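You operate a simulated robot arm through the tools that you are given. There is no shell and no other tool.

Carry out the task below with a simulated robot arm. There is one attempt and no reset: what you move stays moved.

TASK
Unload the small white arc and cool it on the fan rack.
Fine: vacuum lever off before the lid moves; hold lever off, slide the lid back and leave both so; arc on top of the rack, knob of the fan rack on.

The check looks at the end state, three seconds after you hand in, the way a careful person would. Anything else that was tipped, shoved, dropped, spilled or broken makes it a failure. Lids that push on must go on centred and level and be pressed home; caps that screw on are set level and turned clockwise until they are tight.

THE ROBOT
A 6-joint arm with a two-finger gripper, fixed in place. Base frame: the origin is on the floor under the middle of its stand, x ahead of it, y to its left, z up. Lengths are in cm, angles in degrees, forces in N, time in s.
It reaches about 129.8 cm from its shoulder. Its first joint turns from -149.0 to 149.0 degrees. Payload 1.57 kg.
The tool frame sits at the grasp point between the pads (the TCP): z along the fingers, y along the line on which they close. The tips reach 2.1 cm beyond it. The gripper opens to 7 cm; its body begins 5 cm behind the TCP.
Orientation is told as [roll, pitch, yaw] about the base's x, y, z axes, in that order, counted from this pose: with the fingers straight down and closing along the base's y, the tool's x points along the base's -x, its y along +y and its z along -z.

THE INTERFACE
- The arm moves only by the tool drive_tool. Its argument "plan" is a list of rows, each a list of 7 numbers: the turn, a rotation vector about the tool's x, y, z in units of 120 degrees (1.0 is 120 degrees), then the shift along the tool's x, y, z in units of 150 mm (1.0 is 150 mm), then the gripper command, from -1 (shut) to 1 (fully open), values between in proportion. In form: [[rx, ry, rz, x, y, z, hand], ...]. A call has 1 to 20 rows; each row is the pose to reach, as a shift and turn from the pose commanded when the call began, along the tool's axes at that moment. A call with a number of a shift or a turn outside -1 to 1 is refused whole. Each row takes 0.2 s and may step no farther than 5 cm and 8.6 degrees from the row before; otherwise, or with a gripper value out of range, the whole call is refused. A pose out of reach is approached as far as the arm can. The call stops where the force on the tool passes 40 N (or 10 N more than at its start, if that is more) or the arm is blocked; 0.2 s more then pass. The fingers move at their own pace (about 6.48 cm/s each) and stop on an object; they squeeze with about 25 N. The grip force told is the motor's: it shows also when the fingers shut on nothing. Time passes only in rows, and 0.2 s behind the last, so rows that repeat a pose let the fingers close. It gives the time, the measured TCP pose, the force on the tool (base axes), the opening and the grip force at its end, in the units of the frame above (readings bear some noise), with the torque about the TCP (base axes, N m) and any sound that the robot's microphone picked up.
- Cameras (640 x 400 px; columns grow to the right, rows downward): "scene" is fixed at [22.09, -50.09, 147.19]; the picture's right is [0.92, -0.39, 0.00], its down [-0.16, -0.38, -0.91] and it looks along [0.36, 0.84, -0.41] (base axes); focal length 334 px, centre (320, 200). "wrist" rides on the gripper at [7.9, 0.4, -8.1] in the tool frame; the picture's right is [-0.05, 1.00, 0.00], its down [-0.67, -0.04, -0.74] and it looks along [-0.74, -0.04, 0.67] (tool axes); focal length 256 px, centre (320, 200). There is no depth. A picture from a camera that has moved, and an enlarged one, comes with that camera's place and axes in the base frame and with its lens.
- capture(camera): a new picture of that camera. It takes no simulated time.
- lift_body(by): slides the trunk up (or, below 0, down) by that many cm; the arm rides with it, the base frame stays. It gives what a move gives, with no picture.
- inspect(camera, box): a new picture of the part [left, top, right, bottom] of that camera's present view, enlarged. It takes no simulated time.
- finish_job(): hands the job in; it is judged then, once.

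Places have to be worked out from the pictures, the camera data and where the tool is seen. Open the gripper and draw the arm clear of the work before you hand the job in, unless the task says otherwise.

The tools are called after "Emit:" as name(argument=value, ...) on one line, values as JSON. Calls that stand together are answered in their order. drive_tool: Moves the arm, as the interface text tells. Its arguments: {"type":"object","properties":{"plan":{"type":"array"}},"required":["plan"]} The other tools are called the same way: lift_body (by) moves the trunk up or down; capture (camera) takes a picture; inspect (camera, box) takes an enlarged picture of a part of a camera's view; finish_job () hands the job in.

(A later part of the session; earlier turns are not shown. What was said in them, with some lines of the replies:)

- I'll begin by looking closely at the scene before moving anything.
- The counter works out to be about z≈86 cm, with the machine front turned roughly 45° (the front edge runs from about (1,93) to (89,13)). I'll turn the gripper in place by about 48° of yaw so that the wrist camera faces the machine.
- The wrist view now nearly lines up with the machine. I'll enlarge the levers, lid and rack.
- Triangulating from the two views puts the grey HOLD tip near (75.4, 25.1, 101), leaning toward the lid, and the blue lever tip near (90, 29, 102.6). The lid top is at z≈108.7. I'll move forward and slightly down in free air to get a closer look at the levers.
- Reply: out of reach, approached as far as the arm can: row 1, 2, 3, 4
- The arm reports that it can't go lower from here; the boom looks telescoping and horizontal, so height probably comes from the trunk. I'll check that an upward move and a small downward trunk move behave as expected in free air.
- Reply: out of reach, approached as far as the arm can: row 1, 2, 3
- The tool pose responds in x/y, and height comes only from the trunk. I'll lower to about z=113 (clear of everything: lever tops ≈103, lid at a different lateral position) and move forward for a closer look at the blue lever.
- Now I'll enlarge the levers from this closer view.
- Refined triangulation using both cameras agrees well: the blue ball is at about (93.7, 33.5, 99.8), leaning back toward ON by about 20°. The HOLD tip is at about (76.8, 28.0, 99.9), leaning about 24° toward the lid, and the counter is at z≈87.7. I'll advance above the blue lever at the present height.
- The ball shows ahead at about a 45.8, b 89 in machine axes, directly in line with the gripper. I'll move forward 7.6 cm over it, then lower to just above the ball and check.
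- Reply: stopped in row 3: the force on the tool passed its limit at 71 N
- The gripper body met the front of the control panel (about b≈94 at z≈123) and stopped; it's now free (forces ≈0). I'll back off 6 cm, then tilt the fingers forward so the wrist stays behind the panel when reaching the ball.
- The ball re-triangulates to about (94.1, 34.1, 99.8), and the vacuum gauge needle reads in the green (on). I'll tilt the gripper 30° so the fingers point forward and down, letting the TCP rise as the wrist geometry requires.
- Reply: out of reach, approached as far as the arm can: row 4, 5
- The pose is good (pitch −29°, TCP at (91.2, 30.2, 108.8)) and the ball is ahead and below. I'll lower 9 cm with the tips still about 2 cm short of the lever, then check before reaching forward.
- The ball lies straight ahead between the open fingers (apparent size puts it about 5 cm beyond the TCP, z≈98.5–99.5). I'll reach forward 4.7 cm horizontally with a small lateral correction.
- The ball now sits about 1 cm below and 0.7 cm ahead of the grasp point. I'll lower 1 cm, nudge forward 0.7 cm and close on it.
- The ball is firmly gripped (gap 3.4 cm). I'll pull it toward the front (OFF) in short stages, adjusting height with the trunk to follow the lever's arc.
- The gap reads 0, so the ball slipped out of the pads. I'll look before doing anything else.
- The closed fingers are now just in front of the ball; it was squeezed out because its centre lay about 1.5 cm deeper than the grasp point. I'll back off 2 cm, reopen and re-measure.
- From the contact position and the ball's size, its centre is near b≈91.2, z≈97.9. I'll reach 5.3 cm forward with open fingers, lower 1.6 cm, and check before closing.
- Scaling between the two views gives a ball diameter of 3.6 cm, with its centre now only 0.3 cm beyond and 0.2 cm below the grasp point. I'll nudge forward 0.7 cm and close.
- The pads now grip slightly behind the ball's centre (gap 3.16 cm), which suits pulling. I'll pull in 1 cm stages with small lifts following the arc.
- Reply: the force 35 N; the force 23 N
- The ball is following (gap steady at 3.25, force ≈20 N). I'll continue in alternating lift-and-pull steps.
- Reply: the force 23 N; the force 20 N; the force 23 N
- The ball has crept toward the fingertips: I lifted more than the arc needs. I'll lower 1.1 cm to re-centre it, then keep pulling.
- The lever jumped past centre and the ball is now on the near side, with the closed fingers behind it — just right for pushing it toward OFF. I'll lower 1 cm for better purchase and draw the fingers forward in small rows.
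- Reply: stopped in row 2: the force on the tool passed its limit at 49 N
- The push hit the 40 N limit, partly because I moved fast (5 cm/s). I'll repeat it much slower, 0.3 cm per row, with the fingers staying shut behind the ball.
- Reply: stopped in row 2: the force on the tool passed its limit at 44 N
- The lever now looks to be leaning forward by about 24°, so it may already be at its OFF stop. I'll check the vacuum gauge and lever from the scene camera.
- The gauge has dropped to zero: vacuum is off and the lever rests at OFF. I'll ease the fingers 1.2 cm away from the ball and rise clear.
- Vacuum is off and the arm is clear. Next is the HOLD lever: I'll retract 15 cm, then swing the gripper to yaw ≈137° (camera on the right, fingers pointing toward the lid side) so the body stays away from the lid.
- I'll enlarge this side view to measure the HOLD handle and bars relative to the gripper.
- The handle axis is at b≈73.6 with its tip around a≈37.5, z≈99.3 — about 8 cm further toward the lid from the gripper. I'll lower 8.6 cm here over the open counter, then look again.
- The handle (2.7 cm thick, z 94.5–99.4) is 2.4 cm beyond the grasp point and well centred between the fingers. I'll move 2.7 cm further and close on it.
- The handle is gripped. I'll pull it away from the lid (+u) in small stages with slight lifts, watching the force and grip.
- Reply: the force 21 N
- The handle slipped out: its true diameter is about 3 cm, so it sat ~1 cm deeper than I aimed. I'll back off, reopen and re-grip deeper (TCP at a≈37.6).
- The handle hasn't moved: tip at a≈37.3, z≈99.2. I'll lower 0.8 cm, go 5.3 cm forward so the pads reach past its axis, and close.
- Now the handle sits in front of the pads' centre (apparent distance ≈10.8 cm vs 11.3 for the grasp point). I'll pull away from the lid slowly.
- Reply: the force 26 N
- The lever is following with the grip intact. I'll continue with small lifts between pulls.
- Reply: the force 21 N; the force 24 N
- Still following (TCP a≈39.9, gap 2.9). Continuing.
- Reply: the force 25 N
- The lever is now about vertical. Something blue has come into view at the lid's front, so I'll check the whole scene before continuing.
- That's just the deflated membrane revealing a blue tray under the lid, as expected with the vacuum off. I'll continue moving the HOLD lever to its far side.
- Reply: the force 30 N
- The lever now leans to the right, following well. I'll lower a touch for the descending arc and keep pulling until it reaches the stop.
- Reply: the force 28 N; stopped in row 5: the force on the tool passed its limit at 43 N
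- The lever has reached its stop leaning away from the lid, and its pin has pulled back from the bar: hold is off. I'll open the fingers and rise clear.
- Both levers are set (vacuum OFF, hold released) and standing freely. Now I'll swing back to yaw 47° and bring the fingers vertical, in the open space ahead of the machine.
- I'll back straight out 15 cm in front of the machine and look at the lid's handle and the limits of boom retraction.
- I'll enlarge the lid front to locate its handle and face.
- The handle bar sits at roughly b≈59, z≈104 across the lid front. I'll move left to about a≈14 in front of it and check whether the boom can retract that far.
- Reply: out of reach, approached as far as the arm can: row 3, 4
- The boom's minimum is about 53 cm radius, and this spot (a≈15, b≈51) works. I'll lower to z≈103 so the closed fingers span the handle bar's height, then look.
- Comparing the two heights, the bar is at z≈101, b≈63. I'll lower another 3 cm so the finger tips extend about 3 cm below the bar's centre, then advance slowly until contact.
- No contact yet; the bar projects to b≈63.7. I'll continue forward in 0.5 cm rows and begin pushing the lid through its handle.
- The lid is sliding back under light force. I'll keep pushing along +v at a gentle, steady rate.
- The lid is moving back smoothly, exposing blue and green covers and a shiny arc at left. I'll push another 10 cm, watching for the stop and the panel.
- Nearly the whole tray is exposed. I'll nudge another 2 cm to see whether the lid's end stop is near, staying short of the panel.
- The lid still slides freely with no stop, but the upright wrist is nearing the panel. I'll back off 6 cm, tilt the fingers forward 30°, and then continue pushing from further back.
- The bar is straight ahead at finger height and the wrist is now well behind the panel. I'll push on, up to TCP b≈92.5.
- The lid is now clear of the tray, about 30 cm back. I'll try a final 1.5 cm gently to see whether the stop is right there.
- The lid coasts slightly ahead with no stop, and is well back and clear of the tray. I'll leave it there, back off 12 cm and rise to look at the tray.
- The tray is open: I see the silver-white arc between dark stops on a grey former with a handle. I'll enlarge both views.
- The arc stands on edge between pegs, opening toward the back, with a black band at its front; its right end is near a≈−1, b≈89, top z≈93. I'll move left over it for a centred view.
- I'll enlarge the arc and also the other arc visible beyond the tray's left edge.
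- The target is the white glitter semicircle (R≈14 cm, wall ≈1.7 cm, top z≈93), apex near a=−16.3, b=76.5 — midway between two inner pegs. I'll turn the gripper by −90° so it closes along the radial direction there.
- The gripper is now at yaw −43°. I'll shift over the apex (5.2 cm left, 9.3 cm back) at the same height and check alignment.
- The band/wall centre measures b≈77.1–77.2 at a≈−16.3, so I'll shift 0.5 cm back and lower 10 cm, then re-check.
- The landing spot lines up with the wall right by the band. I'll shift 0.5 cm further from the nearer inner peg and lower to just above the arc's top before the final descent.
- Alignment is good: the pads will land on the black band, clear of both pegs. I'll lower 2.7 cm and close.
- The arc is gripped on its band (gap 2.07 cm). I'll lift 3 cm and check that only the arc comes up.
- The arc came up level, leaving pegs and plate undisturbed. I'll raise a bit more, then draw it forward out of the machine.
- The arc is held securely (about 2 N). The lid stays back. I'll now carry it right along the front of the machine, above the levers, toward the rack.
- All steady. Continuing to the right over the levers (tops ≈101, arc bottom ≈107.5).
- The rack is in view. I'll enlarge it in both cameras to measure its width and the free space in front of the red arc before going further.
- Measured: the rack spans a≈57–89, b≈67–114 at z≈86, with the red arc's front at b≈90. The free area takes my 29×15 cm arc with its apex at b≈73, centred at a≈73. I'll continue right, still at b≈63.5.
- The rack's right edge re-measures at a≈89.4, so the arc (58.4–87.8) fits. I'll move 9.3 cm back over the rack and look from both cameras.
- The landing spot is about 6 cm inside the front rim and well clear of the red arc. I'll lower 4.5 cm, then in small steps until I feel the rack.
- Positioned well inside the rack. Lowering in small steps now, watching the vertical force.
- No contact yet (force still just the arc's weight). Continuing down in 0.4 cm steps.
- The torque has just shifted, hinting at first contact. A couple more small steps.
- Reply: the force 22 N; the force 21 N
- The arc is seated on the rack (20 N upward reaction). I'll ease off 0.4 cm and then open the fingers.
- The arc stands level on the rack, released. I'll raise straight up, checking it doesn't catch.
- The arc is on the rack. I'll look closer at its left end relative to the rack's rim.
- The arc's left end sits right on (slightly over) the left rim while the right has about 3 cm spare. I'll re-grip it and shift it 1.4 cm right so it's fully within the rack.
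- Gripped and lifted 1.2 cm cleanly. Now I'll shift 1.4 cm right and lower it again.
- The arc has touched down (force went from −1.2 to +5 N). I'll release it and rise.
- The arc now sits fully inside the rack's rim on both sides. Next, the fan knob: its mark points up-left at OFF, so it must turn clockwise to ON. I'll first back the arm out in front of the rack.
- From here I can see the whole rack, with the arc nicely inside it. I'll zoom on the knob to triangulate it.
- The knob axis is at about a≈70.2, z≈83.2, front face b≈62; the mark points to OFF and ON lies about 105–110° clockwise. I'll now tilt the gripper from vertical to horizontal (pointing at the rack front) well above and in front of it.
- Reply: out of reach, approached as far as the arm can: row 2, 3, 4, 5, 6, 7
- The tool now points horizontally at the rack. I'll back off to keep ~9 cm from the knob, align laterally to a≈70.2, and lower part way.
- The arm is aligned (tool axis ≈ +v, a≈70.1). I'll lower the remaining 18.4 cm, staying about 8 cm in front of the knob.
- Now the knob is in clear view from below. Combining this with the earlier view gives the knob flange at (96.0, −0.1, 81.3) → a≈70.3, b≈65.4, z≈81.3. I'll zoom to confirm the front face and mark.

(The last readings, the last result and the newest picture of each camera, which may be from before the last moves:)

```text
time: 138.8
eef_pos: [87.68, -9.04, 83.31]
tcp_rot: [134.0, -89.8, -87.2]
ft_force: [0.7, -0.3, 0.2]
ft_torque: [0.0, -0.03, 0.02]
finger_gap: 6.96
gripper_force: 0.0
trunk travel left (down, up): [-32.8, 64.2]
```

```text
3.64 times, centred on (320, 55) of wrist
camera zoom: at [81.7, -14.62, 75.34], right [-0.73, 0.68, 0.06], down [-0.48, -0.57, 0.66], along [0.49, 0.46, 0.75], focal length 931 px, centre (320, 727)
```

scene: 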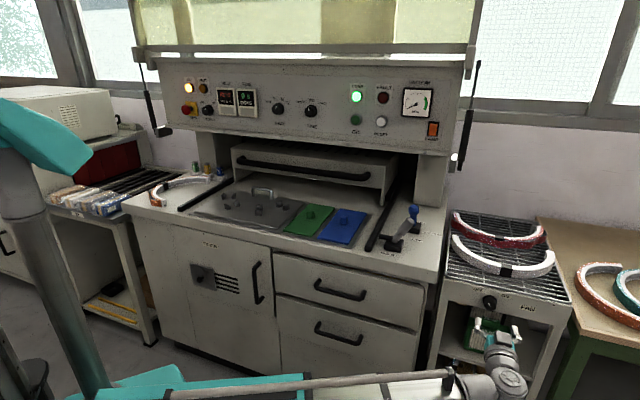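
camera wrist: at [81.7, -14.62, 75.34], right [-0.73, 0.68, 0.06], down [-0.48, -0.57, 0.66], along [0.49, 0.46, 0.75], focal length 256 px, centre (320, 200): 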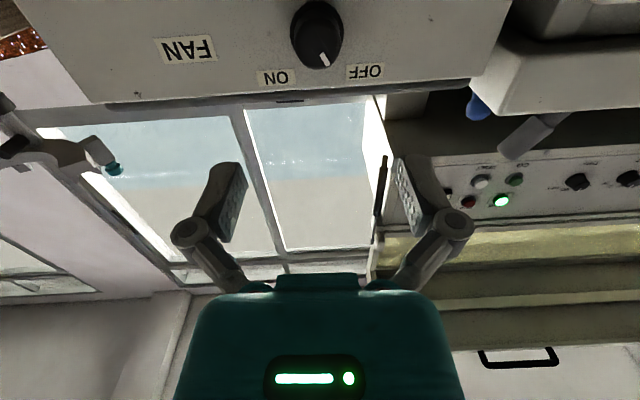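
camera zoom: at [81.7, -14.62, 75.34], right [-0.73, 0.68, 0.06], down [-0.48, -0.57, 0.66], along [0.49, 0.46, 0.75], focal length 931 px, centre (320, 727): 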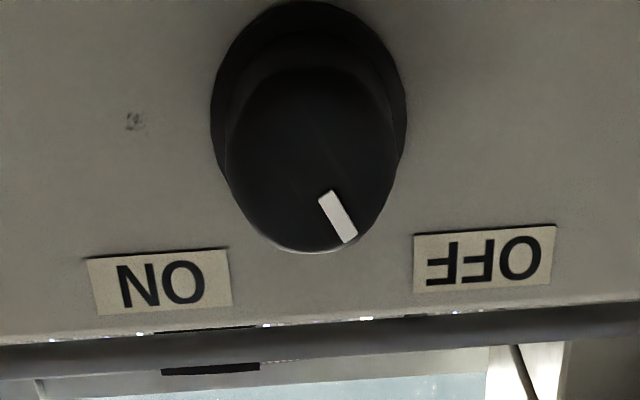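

The knob axis lies 2.0 cm below the tool axis with no sideways error, flange about 12 cm ahead. I'll lower 2 cm, advance 7 cm with open fingers, and look again.

Emit:
lift_body(by=-2.0)

Emit:
drive_tool(plan=[[0, 0, 0, 0, 0, 0.15, 1], [0, 0, 0, 0, 0, 0.3, 1], [0, 0, 0, 0, 0, 0.4333, 1], [0, 0, 0, 0, 0, 0.4333, 1]])

Emit:
capture(camera="wrist")

Emit:
inspect(camera="scene", box=[440, 260, 580, 390])

```text
time: 139.5
eef_pos: [87.64, -8.99, 81.26]
tcp_rot: [134.4, -89.8, -87.5]
ft_force: [-0.5, -0.5, 0.1]
ft_torque: [-0.01, -0.04, -0.03]
finger_gap: 7.0
gripper_force: 0.1
trunk travel left (down, up): [-30.8, 66.2]
```

```text
time: 140.5
eef_pos: [92.17, -4.23, 81.28]
tcp_rot: [146.9, -89.8, -100.0]
ft_force: [0.2, -0.2, -0.4]
ft_torque: [-0.02, -0.02, 0.0]
finger_gap: 7.02
gripper_force: 0.0
trunk travel left (down, up): [-30.8, 66.2]
```

```text
taken
camera wrist: at [86.23, -9.91, 73.35], right [-0.73, 0.68, 0.06], down [-0.48, -0.57, 0.66], along [0.48, 0.46, 0.75], focal length 256 px, centre (320, 200)
```

wrist: 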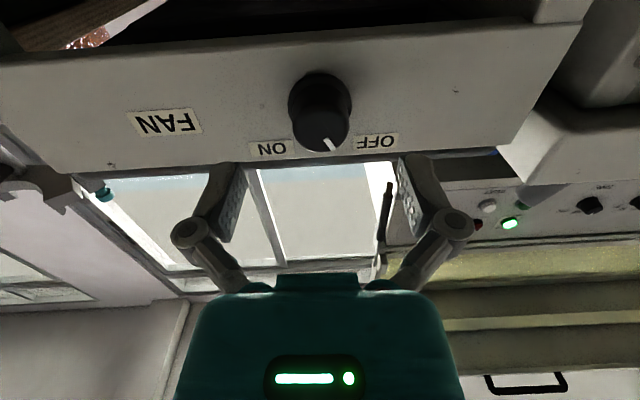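

```text
3.08 times, centred on (510, 325) of scene
camera zoom: at [22.09, -50.09, 147.19], right [0.92, -0.39, 0.0], down [-0.16, -0.38, -0.91], along [0.36, 0.84, -0.41], focal length 1027 px, centre (-265, -185)
```

zoom: 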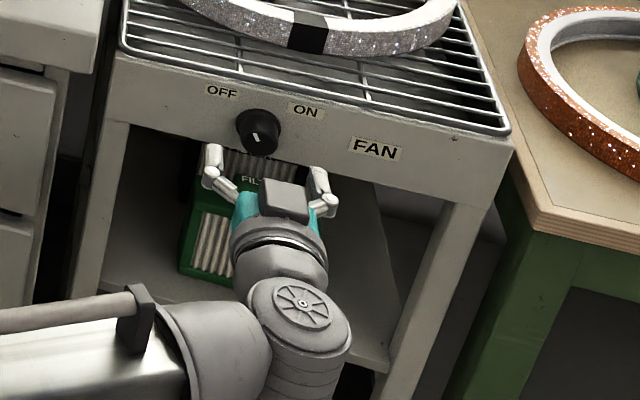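

Closer now. I'll enlarge to refine the vertical alignment before straddling the knob.

Emit:
inspect(camera="wrist", box=[240, 50, 400, 170])

Emit:
inspect(camera="scene", box=[475, 280, 525, 340])

```text
3.33 times, centred on (320, 110) of wrist
camera zoom: at [86.23, -9.91, 73.35], right [-0.73, 0.68, 0.06], down [-0.48, -0.57, 0.66], along [0.48, 0.46, 0.75], focal length 853 px, centre (320, 500)
```

zoom: 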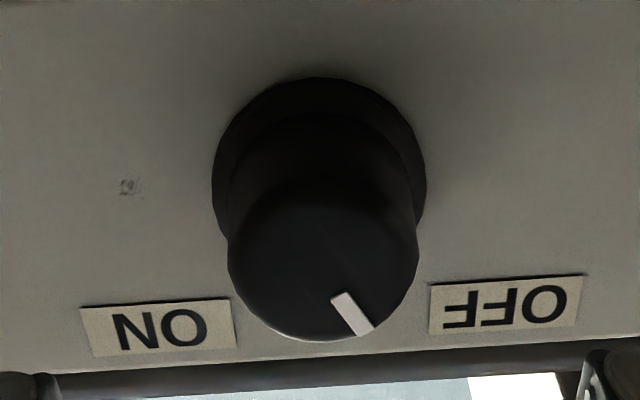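

```text
6.67 times, centred on (500, 310) of scene
camera zoom: at [22.09, -50.09, 147.19], right [0.92, -0.39, 0.0], down [-0.16, -0.38, -0.91], along [0.36, 0.84, -0.41], focal length 2225 px, centre (-880, -533)
```

zoom: 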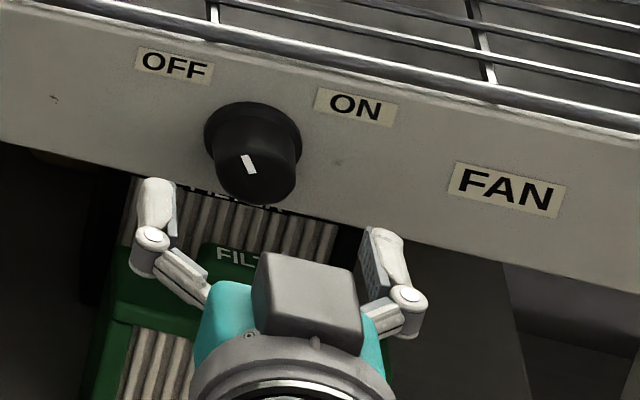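

Solving the three views together, the knob axis is 0.6 cm below the tool axis, its front face 3.65 cm ahead. I'll lower 0.6 cm and advance 3.2 cm so the pads overlap the knob by about 1.7 cm without touching the flange.

Emit:
lift_body(by=-0.6)

Emit:
drive_tool(plan=[[0, 0, 0, 0, 0, 0.07, 1], [0, 0, 0, 0, 0, 0.14, 1], [0, 0, 0, 0, 0, 0.2133, 1], [0, 0, 0, 0, 0, 0.2133, 1]])

Emit:
inspect(camera="wrist", box=[200, 60, 440, 260])

Emit:
inspect(camera="scene", box=[465, 270, 545, 350])

```text
time: 141.1
eef_pos: [92.2, -4.4, 80.69]
tcp_rot: [146.6, -89.9, -99.7]
ft_force: [0.1, 0.0, 0.5]
ft_torque: [0.03, -0.01, 0.01]
finger_gap: 7.0
gripper_force: 0.0
trunk travel left (down, up): [-30.2, 66.8]
```

```text
time: 142.1
eef_pos: [94.34, -2.02, 80.77]
tcp_rot: [150.5, -89.8, -103.8]
ft_force: [0.5, -0.4, 0.2]
ft_torque: [-0.01, -0.01, 0.03]
finger_gap: 7.0
gripper_force: 0.0
trunk travel left (down, up): [-30.2, 66.8]
```

```text
2.00 times, centred on (320, 160) of wrist
camera zoom: at [88.38, -7.55, 72.75], right [-0.73, 0.68, 0.06], down [-0.48, -0.57, 0.66], along [0.48, 0.46, 0.75], focal length 512 px, centre (320, 280)
```

zoom: 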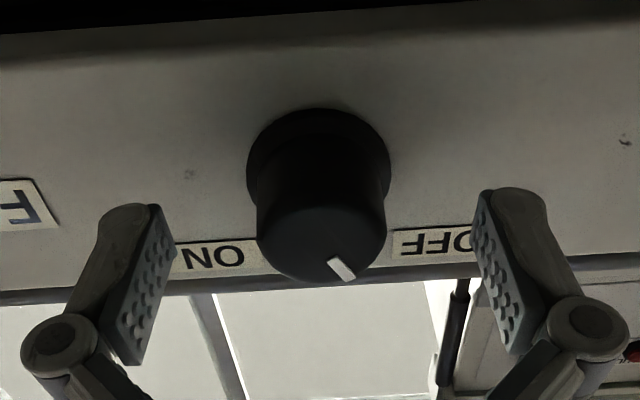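

```text
5.00 times, centred on (505, 310) of scene
camera zoom: at [22.09, -50.09, 147.19], right [0.92, -0.39, 0.0], down [-0.16, -0.38, -0.91], along [0.36, 0.84, -0.41], focal length 1669 px, centre (-605, -350)
```

zoom: 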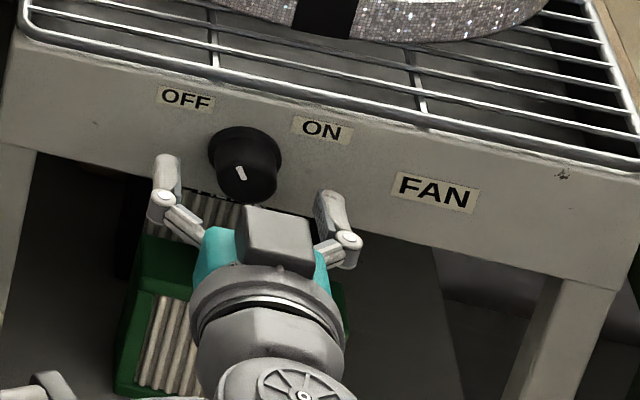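

The fingers straddle the knob. I'll close part-way (to about 4 cm, still clear of the knob) to judge overlap visually.

Emit:
drive_tool(plan=[[0, 0, 0, 0, 0, 0, 0.5], [0, 0, 0, 0, 0, 0, 0.15], [0, 0, 0, 0, 0, 0, 0.15]])

Emit:
inspect(camera="wrist", box=[220, 80, 420, 240])

Emit:
inspect(camera="scene", box=[470, 280, 540, 345])

```text
time: 142.8
eef_pos: [94.34, -1.92, 80.65]
tcp_rot: [150.3, -89.8, -103.4]
ft_force: [-0.3, -0.3, -0.3]
ft_torque: [0.06, 0.02, -0.03]
finger_gap: 4.04
gripper_force: 0.0
trunk travel left (down, up): [-30.2, 66.8]
```

```text
2.50 times, centred on (320, 160) of wrist
camera zoom: at [88.37, -7.55, 72.75], right [-0.73, 0.68, 0.06], down [-0.48, -0.57, 0.66], along [0.48, 0.46, 0.75], focal length 640 px, centre (320, 300)
```

zoom: 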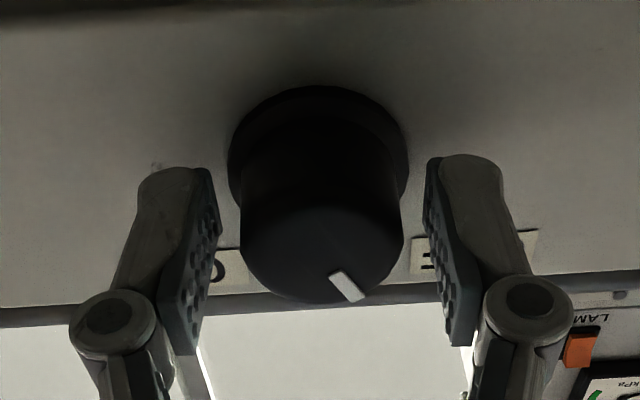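

```text
6.15 times, centred on (505, 312) of scene
camera zoom: at [22.09, -50.09, 147.19], right [0.92, -0.39, 0.0], down [-0.16, -0.38, -0.91], along [0.36, 0.84, -0.41], focal length 2054 px, centre (-818, -492)
```

zoom: 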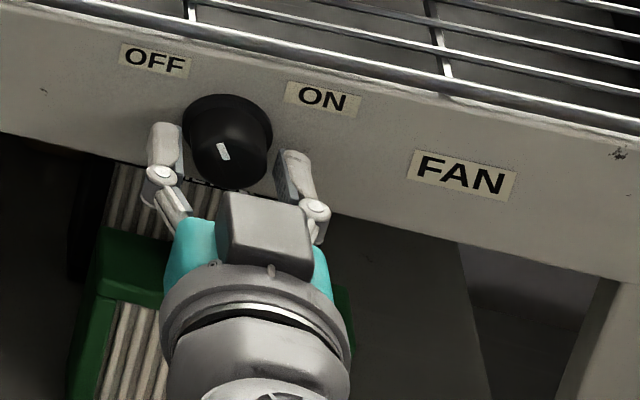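

The pads flank the knob on both sides. I'll close on it and check the gap and forces.

Emit:
drive_tool(plan=[[0, 0, 0, 0, 0, 0, -0.2], [0, 0, 0, 0, 0, 0, -0.6], [0, 0, 0, 0, 0, 0, -1], [0, 0, 0, 0, 0, 0, -1]])

Emit:
inspect(camera="wrist", box=[220, 80, 420, 240])

Emit:
inspect(camera="scene", box=[470, 280, 540, 345])

```text
time: 143.8
eef_pos: [94.29, -1.89, 80.77]
tcp_rot: [149.9, -89.8, -103.1]
ft_force: [-0.5, -2.3, 0.1]
ft_torque: [-0.06, 0.05, -0.16]
finger_gap: 3.34
gripper_force: 31.8
trunk travel left (down, up): [-30.2, 66.8]
```

```text
2.50 times, centred on (320, 160) of wrist
camera zoom: at [88.38, -7.58, 72.75], right [-0.73, 0.68, 0.06], down [-0.48, -0.57, 0.66], along [0.48, 0.46, 0.75], focal length 640 px, centre (320, 300)
```

zoom: 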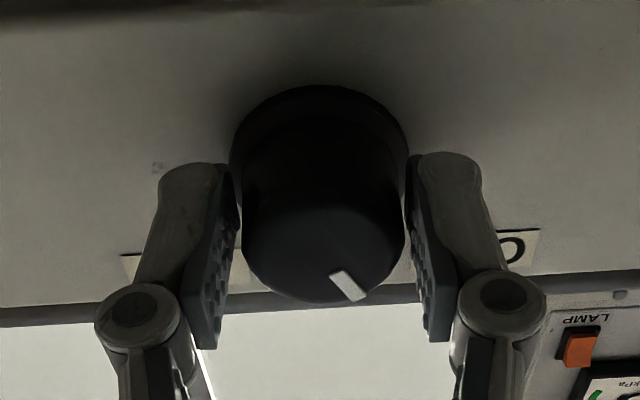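

```text
6.15 times, centred on (505, 312) of scene
camera zoom: at [22.09, -50.09, 147.19], right [0.92, -0.39, 0.0], down [-0.16, -0.38, -0.91], along [0.36, 0.84, -0.41], focal length 2054 px, centre (-818, -492)
```

zoom: 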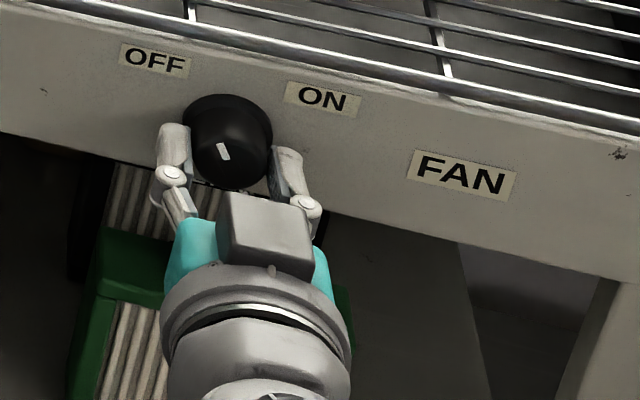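

The knob is gripped (3.34 cm, 32 N). I'll turn clockwise (+ about the tool axis) by 30° first and check the mark and forces.

Emit:
drive_tool(plan=[[0, 0, 0.0417, 0, 0, 0, -1], [0, 0, 0.0833, 0, 0, 0, -1], [0, 0, 0.125, 0, 0, 0, -1], [0, 0, 0.1667, 0, 0, 0, -1], [0, 0, 0.2083, 0, 0, 0, -1], [0, 0, 0.25, 0, 0, 0, -1]])

Emit:
inspect(camera="wrist", box=[220, 80, 420, 240])

Emit:
inspect(camera="scene", box=[470, 280, 540, 345])

```text
time: 145.2
eef_pos: [94.24, -1.83, 80.76]
tcp_rot: [90.5, -59.9, -43.3]
ft_force: [-13.8, 7.2, -4.5]
ft_torque: [0.43, -0.5, -0.08]
finger_gap: 3.31
gripper_force: 31.9
trunk travel left (down, up): [-30.2, 66.8]
```

```text
2.50 times, centred on (320, 160) of wrist
camera zoom: at [85.42, -4.85, 74.08], right [-0.61, 0.57, 0.55], down [-0.24, -0.8, 0.56], along [0.75, 0.21, 0.63], focal length 640 px, centre (320, 300)
```

zoom: 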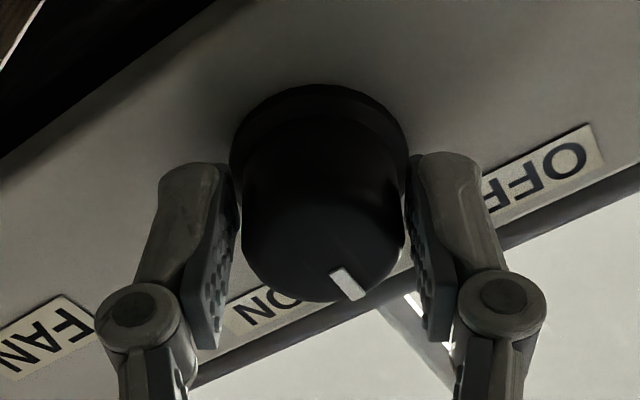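

```text
6.15 times, centred on (505, 312) of scene
camera zoom: at [22.09, -50.09, 147.19], right [0.92, -0.39, 0.0], down [-0.16, -0.38, -0.91], along [0.36, 0.84, -0.41], focal length 2054 px, centre (-818, -492)
```

zoom: 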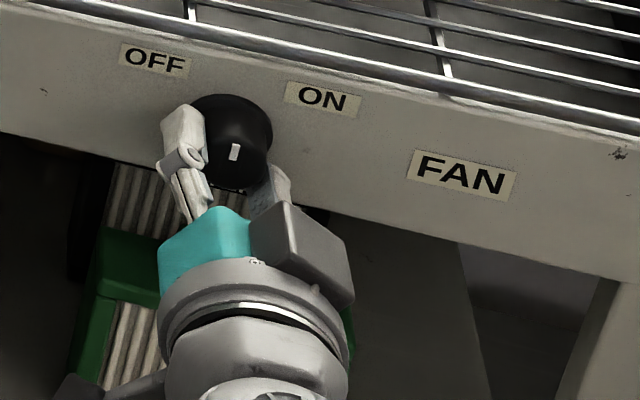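

The knob turns with the gripper. There's a ~15 N sideways force, so I'll ease the tool 0.3 cm left while turning another 25°.

Emit:
drive_tool(plan=[[0, 0, 0, 0.01, 0.0173, 0, -1], [0, 0, 0.0417, 0.01, 0.0173, 0, -1], [0, 0, 0.0833, 0.01, 0.0173, 0, -1], [0, 0, 0.125, 0.01, 0.0173, 0, -1], [0, 0, 0.1667, 0.01, 0.0173, 0, -1], [0, 0, 0.2083, 0.01, 0.0173, 0, -1]])

Emit:
inspect(camera="wrist", box=[220, 80, 420, 240])

Emit:
inspect(camera="scene", box=[470, 280, 540, 345])

```text
time: 146.7
eef_pos: [94.07, -1.76, 80.82]
tcp_rot: [90.5, -34.8, -43.5]
ft_force: [5.5, -6.0, 12.8]
ft_torque: [0.54, -0.47, -0.44]
finger_gap: 3.3
gripper_force: 31.8
trunk travel left (down, up): [-30.2, 66.8]
```

```text
2.50 times, centred on (320, 160) of wrist
camera zoom: at [83.57, -3.11, 76.61], right [-0.39, 0.36, 0.85], down [-0.1, -0.93, 0.35], along [0.92, 0.05, 0.4], focal length 640 px, centre (320, 300)
```

zoom: 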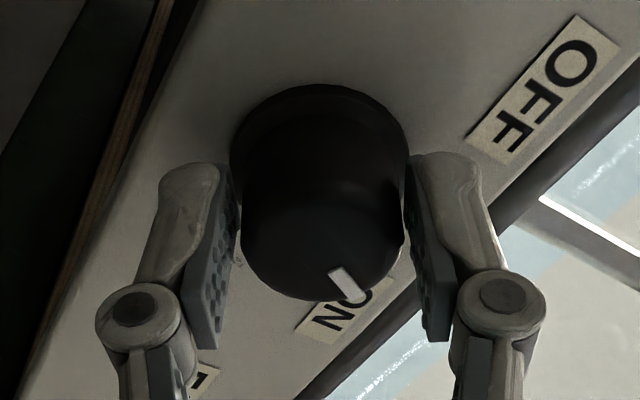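

```text
6.15 times, centred on (505, 312) of scene
camera zoom: at [22.09, -50.09, 147.19], right [0.92, -0.39, 0.0], down [-0.16, -0.38, -0.91], along [0.36, 0.84, -0.41], focal length 2054 px, centre (-818, -492)
```

zoom: 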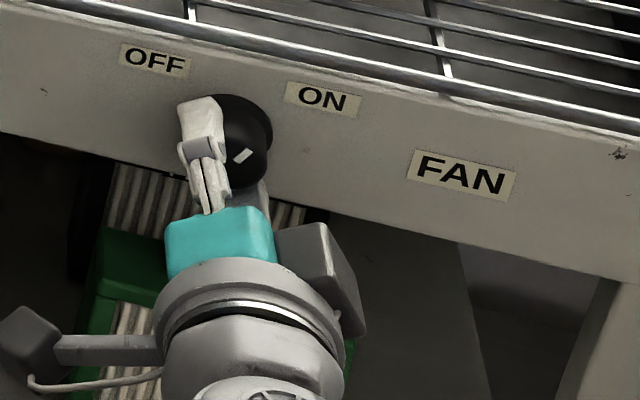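

Turned 55°; the mark now points toward the upper right. The axial torque is still tiny (no stop yet), so I'll continue in small steps with a slight re-centring, watching torque.

Emit:
drive_tool(plan=[[0, 0, 0, -0.0177, 0.0079, 0, -1], [0, 0, 0.0417, -0.0177, 0.0079, 0, -1], [0, 0, 0.0833, -0.0177, 0.0079, 0, -1]])

Emit:
inspect(camera="wrist", box=[220, 80, 420, 240])

Emit:
inspect(camera="scene", box=[480, 285, 530, 325])

```text
time: 147.4
eef_pos: [93.98, -1.87, 80.87]
tcp_rot: [90.1, -25.0, -43.0]
ft_force: [-5.6, -1.9, 8.3]
ft_torque: [-0.39, -0.35, 0.38]
finger_gap: 3.27
gripper_force: 31.7
out of reach, approached as far as the arm can: row 1
trunk travel left (down, up): [-30.2, 66.8]
```

```text
2.50 times, centred on (320, 160) of wrist
camera zoom: at [82.98, -2.67, 77.83], right [-0.28, 0.25, 0.93], down [-0.06, -0.97, 0.25], along [0.96, 0.02, 0.28], focal length 640 px, centre (320, 300)
```

zoom: 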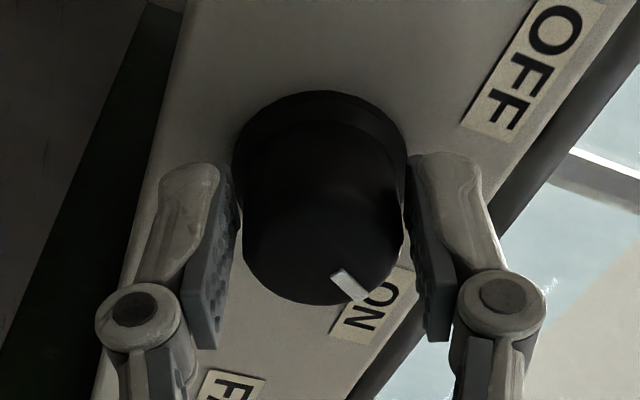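

```text
10.00 times, centred on (505, 305) of scene
camera zoom: at [22.09, -50.09, 147.19], right [0.92, -0.39, 0.0], down [-0.16, -0.38, -0.91], along [0.36, 0.84, -0.41], focal length 3337 px, centre (-1530, -850)
```

zoom: 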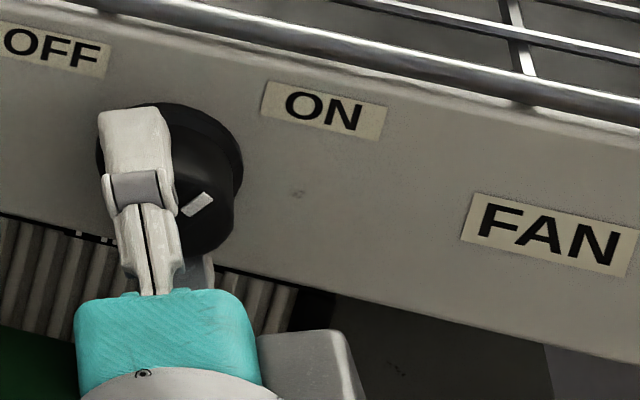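

At 65° an opposing axial torque of about 0.5 N·m appears, which suggests the ON stop. I'll press 5° further to confirm that it's at its limit.

Emit:
drive_tool(plan=[[0, 0, 0.0208, 0, 0, 0, -1], [0, 0, 0.0417, 0, 0, 0, -1], [0, 0, 0.0417, 0, 0, 0, -1]])

Emit:
inspect(camera="wrist", box=[220, 80, 420, 240])

Emit:
inspect(camera="scene", box=[480, 285, 530, 325])

Emit:
inspect(camera="scene", box=[440, 200, 580, 310])

```text
time: 148.2
eef_pos: [94.04, -1.77, 80.83]
tcp_rot: [90.2, -19.9, -43.2]
ft_force: [-20.7, 0.1, 2.1]
ft_torque: [-0.02, -0.28, -0.12]
finger_gap: 3.28
gripper_force: 31.6
trunk travel left (down, up): [-30.2, 66.8]
```

```text
2.50 times, centred on (320, 160) of wrist
camera zoom: at [82.82, -2.53, 78.53], right [-0.22, 0.19, 0.96], down [-0.04, -0.98, 0.19], along [0.98, 0.0, 0.22], focal length 640 px, centre (320, 300)
```

zoom: 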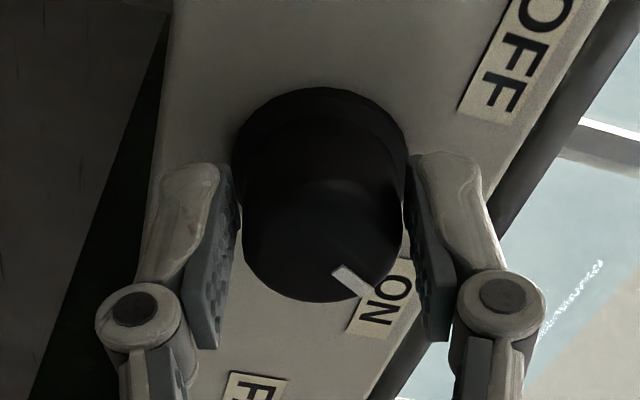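

```text
10.00 times, centred on (505, 305) of scene
camera zoom: at [22.09, -50.09, 147.19], right [0.92, -0.39, 0.0], down [-0.16, -0.38, -0.91], along [0.36, 0.84, -0.41], focal length 3337 px, centre (-1530, -850)
```

zoom: 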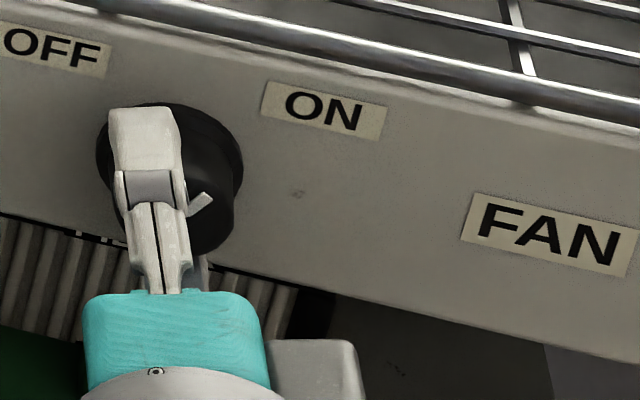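

```text
3.64 times, centred on (510, 255) of scene
camera zoom: at [22.09, -50.09, 147.19], right [0.92, -0.39, 0.0], down [-0.16, -0.38, -0.91], along [0.36, 0.84, -0.41], focal length 1214 px, centre (-371, 0)
```

zoom: 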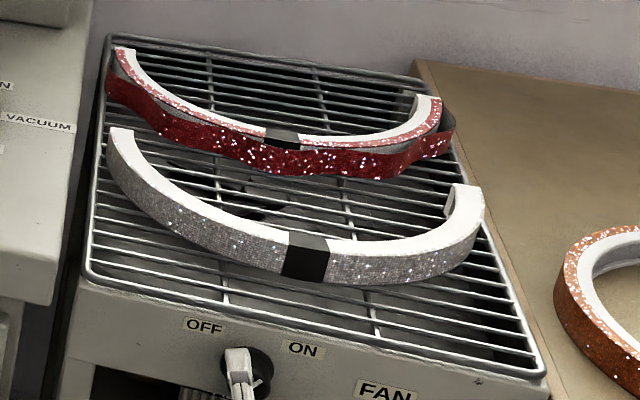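

The mark now appears to stay put while the gripper turned on (the grip slipped slightly), so the knob is at its stop near ON. I'll release partially, back away along the tool axis, and inspect the mark and fan.

Emit:
drive_tool(plan=[[0, 0, 0, 0, 0, 0, -0.4], [0, 0, 0, 0, 0, 0, 0.1], [0, 0, 0, 0, 0, 0, 0.5], [0, 0, 0, 0, 0, -0.1, 0.5], [0, 0, 0, 0, 0, -0.25, 0.5], [0, 0, 0, 0, 0, -0.4, 0.5], [0, 0, 0, 0, 0, -0.55, 0.5]])

Emit:
capture(camera="wrist")

Emit:
inspect(camera="scene", box=[480, 285, 530, 325])

Emit:
inspect(camera="scene", box=[440, 200, 580, 310])

```text
time: 149.8
eef_pos: [88.56, -7.91, 80.71]
tcp_rot: [90.3, -19.9, -43.2]
ft_force: [-0.2, 0.5, -0.1]
ft_torque: [0.02, 0.02, -0.01]
finger_gap: 5.25
gripper_force: 0.1
trunk travel left (down, up): [-30.2, 66.8]
```

```text
taken
camera wrist: at [77.44, -8.63, 78.39], right [-0.21, 0.2, 0.96], down [-0.04, -0.98, 0.19], along [0.98, 0.0, 0.22], focal length 256 px, centre (320, 200)
```

wrist: 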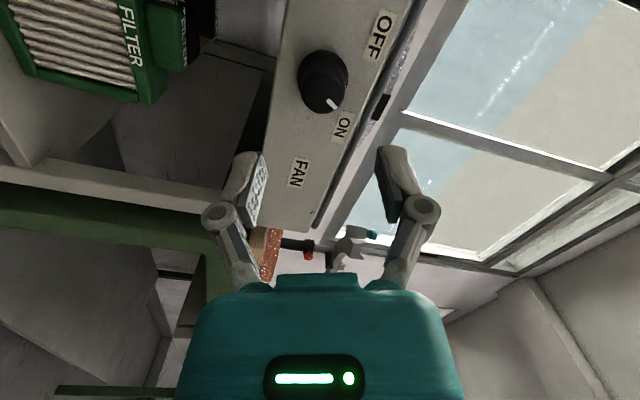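

```text
10.00 times, centred on (505, 305) of scene
camera zoom: at [22.09, -50.09, 147.19], right [0.92, -0.39, 0.0], down [-0.16, -0.38, -0.91], along [0.36, 0.84, -0.41], focal length 3337 px, centre (-1530, -850)
```

zoom: 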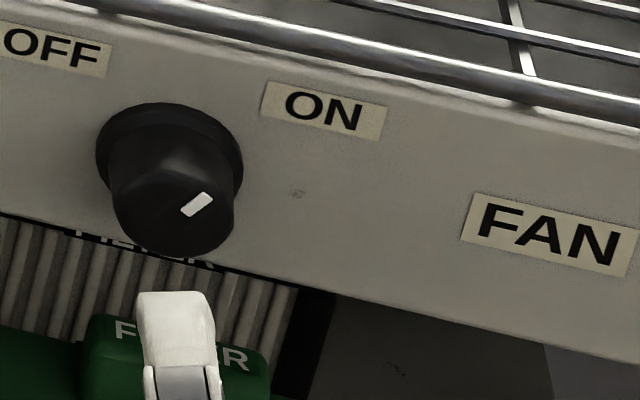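

```text
3.64 times, centred on (510, 255) of scene
camera zoom: at [22.09, -50.09, 147.19], right [0.92, -0.39, 0.0], down [-0.16, -0.38, -0.91], along [0.36, 0.84, -0.41], focal length 1214 px, centre (-371, 0)
```

zoom: 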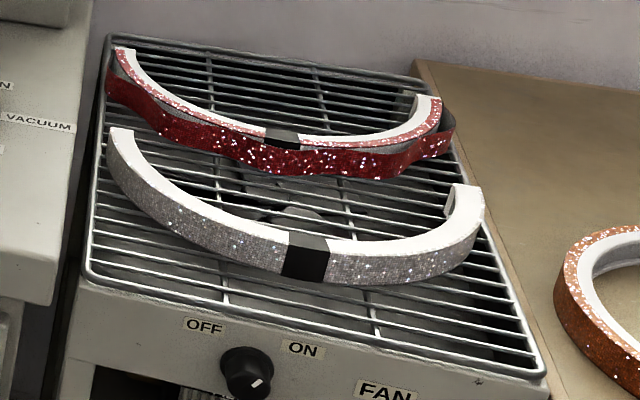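

The mark now points to ON, and the fan blade seen through the rack looks different between pictures, suggesting it's spinning. I'll let a little time pass while retreating and compare.

Emit:
drive_tool(plan=[[0, 0, 0, 0, 0, -0.1, 0.5], [0, 0, 0, 0, 0, -0.2, 0.5], [0, 0, 0, 0, 0, -0.3, 0.5]])

Emit:
inspect(camera="scene", box=[470, 225, 550, 285])

Emit:
drive_tool(plan=[[0, 0, 0, 0, 0, -0.03, 0.5]])

Emit:
inspect(camera="scene", box=[470, 225, 550, 285])

Emit:
inspect(camera="wrist", box=[240, 0, 460, 200])

```text
time: 150.7
eef_pos: [85.6, -11.14, 80.75]
tcp_rot: [90.4, -19.9, -43.3]
ft_force: [0.5, 0.0, 0.1]
ft_torque: [0.01, 0.0, -0.02]
finger_gap: 5.27
gripper_force: 0.0
trunk travel left (down, up): [-30.2, 66.8]
```

```text
6.67 times, centred on (510, 255) of scene
camera zoom: at [22.09, -50.09, 147.19], right [0.92, -0.39, 0.0], down [-0.16, -0.38, -0.91], along [0.36, 0.84, -0.41], focal length 2225 px, centre (-947, -167)
```

zoom: 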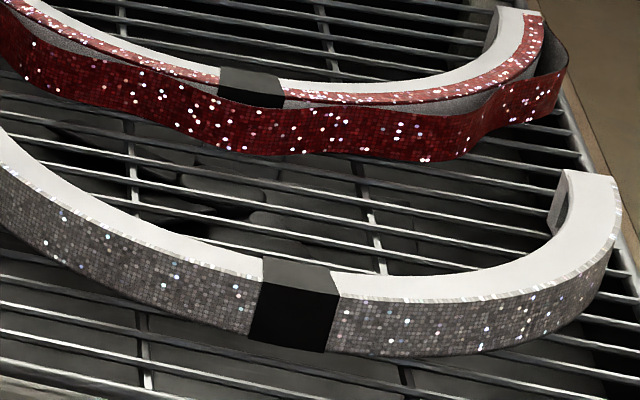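

```text
time: 151.1
eef_pos: [85.2, -11.42, 80.78]
tcp_rot: [90.4, -19.9, -43.2]
ft_force: [-0.1, -0.5, 1.0]
ft_torque: [0.02, -0.03, -0.01]
finger_gap: 5.24
gripper_force: 0.1
trunk travel left (down, up): [-30.2, 66.8]
```

```text
6.67 times, centred on (510, 255) of scene
camera zoom: at [22.09, -50.09, 147.19], right [0.92, -0.39, 0.0], down [-0.16, -0.38, -0.91], along [0.36, 0.84, -0.41], focal length 2225 px, centre (-947, -167)
```

zoom: 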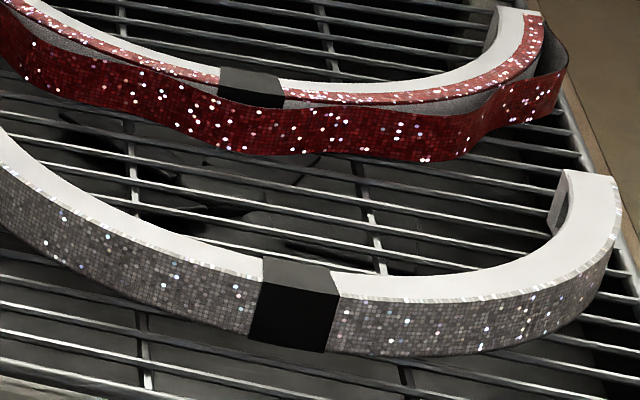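

```text
2.00 times, centred on (350, 100) of wrist
camera zoom: at [74.06, -12.14, 78.41], right [-0.21, 0.19, 0.96], down [-0.04, -0.98, 0.19], along [0.98, 0.0, 0.22], focal length 512 px, centre (260, 400)
```

zoom: 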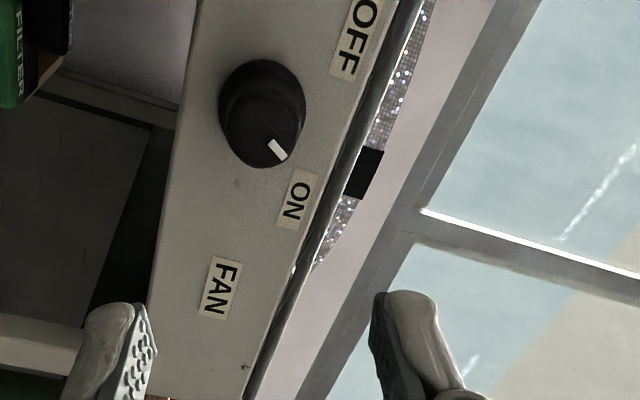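

The fan blades move between frames, so the fan is running, and the knob's mark points to ON. I'll open the gripper, retreat further, and raise the arm clear.

Emit:
drive_tool(plan=[[0, 0, 0, 0, 0, -0.15, 1], [0, 0, 0, 0, 0, -0.3, 1], [0, 0, 0, 0, 0, -0.4, 1]])

Emit:
lift_body(by=20)

Emit:
lift_body(by=22)

Emit:
capture(camera="scene")

Emit:
capture(camera="wrist")

```text
time: 151.8
eef_pos: [81.14, -15.97, 80.74]
tcp_rot: [90.3, -20.0, -43.2]
ft_force: [0.5, 0.0, 0.2]
ft_torque: [-0.01, -0.03, -0.01]
finger_gap: 6.99
gripper_force: 0.0
trunk travel left (down, up): [-30.2, 66.8]
```

```text
time: 154.0
eef_pos: [81.16, -15.9, 100.64]
tcp_rot: [90.4, -19.9, -43.3]
ft_force: [0.3, -0.2, -0.5]
ft_torque: [0.01, -0.02, 0.0]
finger_gap: 6.99
gripper_force: 0.1
trunk travel left (down, up): [-50.2, 46.8]
```

```text
time: 156.3
eef_pos: [81.15, -15.84, 122.65]
tcp_rot: [90.4, -19.9, -43.2]
ft_force: [0.7, 0.4, -0.4]
ft_torque: [0.02, -0.02, -0.05]
finger_gap: 6.99
gripper_force: 0.0
trunk travel left (down, up): [-72.2, 24.8]
```

```text
taken
```

scene: 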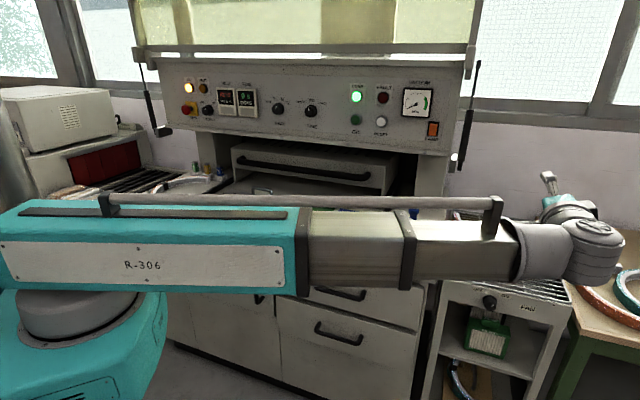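

```text
taken
camera wrist: at [69.96, -16.63, 120.4], right [-0.21, 0.19, 0.96], down [-0.04, -0.98, 0.19], along [0.98, 0.0, 0.22], focal length 256 px, centre (320, 200)
```

wrist: 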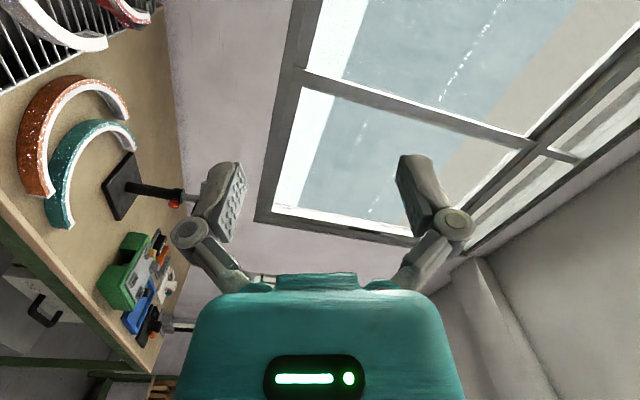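

I'll raise the arm further so the scene camera can see the final state of levers, lid and rack.

Emit:
lift_body(by=22)

Emit:
capture(camera="scene")

Emit:
inspect(camera="scene", box=[340, 170, 600, 330])

Emit:
inspect(camera="scene", box=[140, 130, 440, 280])

```text
time: 158.7
eef_pos: [81.1, -15.96, 144.77]
tcp_rot: [90.4, -19.9, -43.4]
ft_force: [-0.4, -0.1, 0.0]
ft_torque: [0.02, 0.05, 0.05]
finger_gap: 7.02
gripper_force: 0.0
trunk travel left (down, up): [-94.2, 2.8]
```

```text
taken
```

scene: 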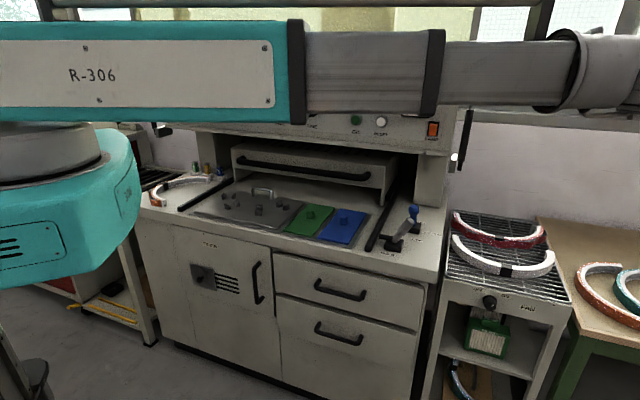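

```text
2.46 times, centred on (470, 250) of scene
camera zoom: at [22.09, -50.09, 147.19], right [0.92, -0.39, 0.0], down [-0.16, -0.38, -0.91], along [0.36, 0.84, -0.41], focal length 822 px, centre (-49, 77)
```

zoom: 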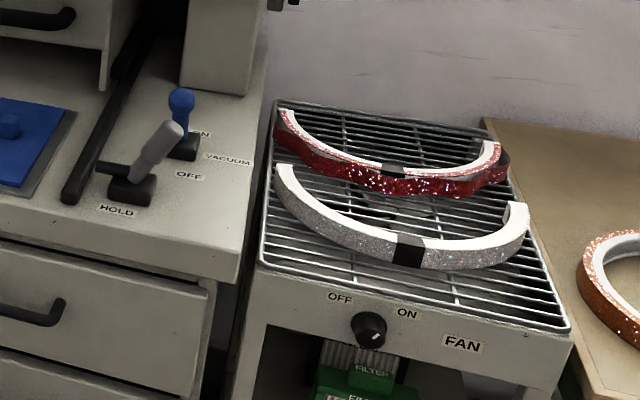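

```text
2.13 times, centred on (290, 205) of scene
camera zoom: at [22.09, -50.09, 147.19], right [0.92, -0.39, 0.0], down [-0.16, -0.38, -0.91], along [0.36, 0.84, -0.41], focal length 712 px, centre (384, 189)
```

zoom: 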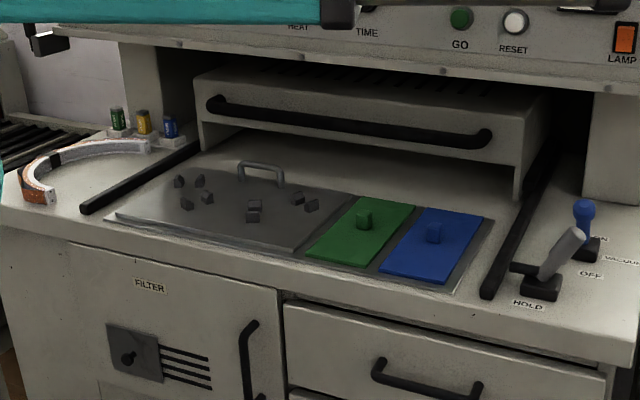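

Final state as seen: vacuum lever OFF (gauge read zero before the lid moved), hold lever released, lid slid back. The white arc rests on the rack beside the undisturbed red one, the fan knob is at ON, and the gripper is open and clear. Handing in.

Emit:
finish_job()

```text
The job is handed in.
```

The small white arc is out of the machine and standing on top of the fan rack, in front of the red arc. The rack fan is running. I've handed the job in.

- **Vacuum lever:** It is off. I moved it first, and the gauge had dropped to zero before the lid moved.
- **Hold lever:** It is thrown over to its stop on the side away from the lid. It has no OFF label, but its pin has pulled back from the bar.
- **Lid:** It is slid back about 30 cm and left there. I did not reach an end stop, but the whole tray is uncovered.
- **Arc:** It stands level and fully inside the rack's rim. I re-gripped it once to move it about 1.4 cm right, because its left end was over the edge.
- **Fan knob:** It points to ON, and the fan blades were moving between pictures.

**Panel contact:** While I was reaching for the vacuum lever, the gripper bumped the front of the control panel at about 70 N. The panel looked unchanged afterwards, and the lamp stayed lit.

The gripper is open and the arm is raised clear of the work.
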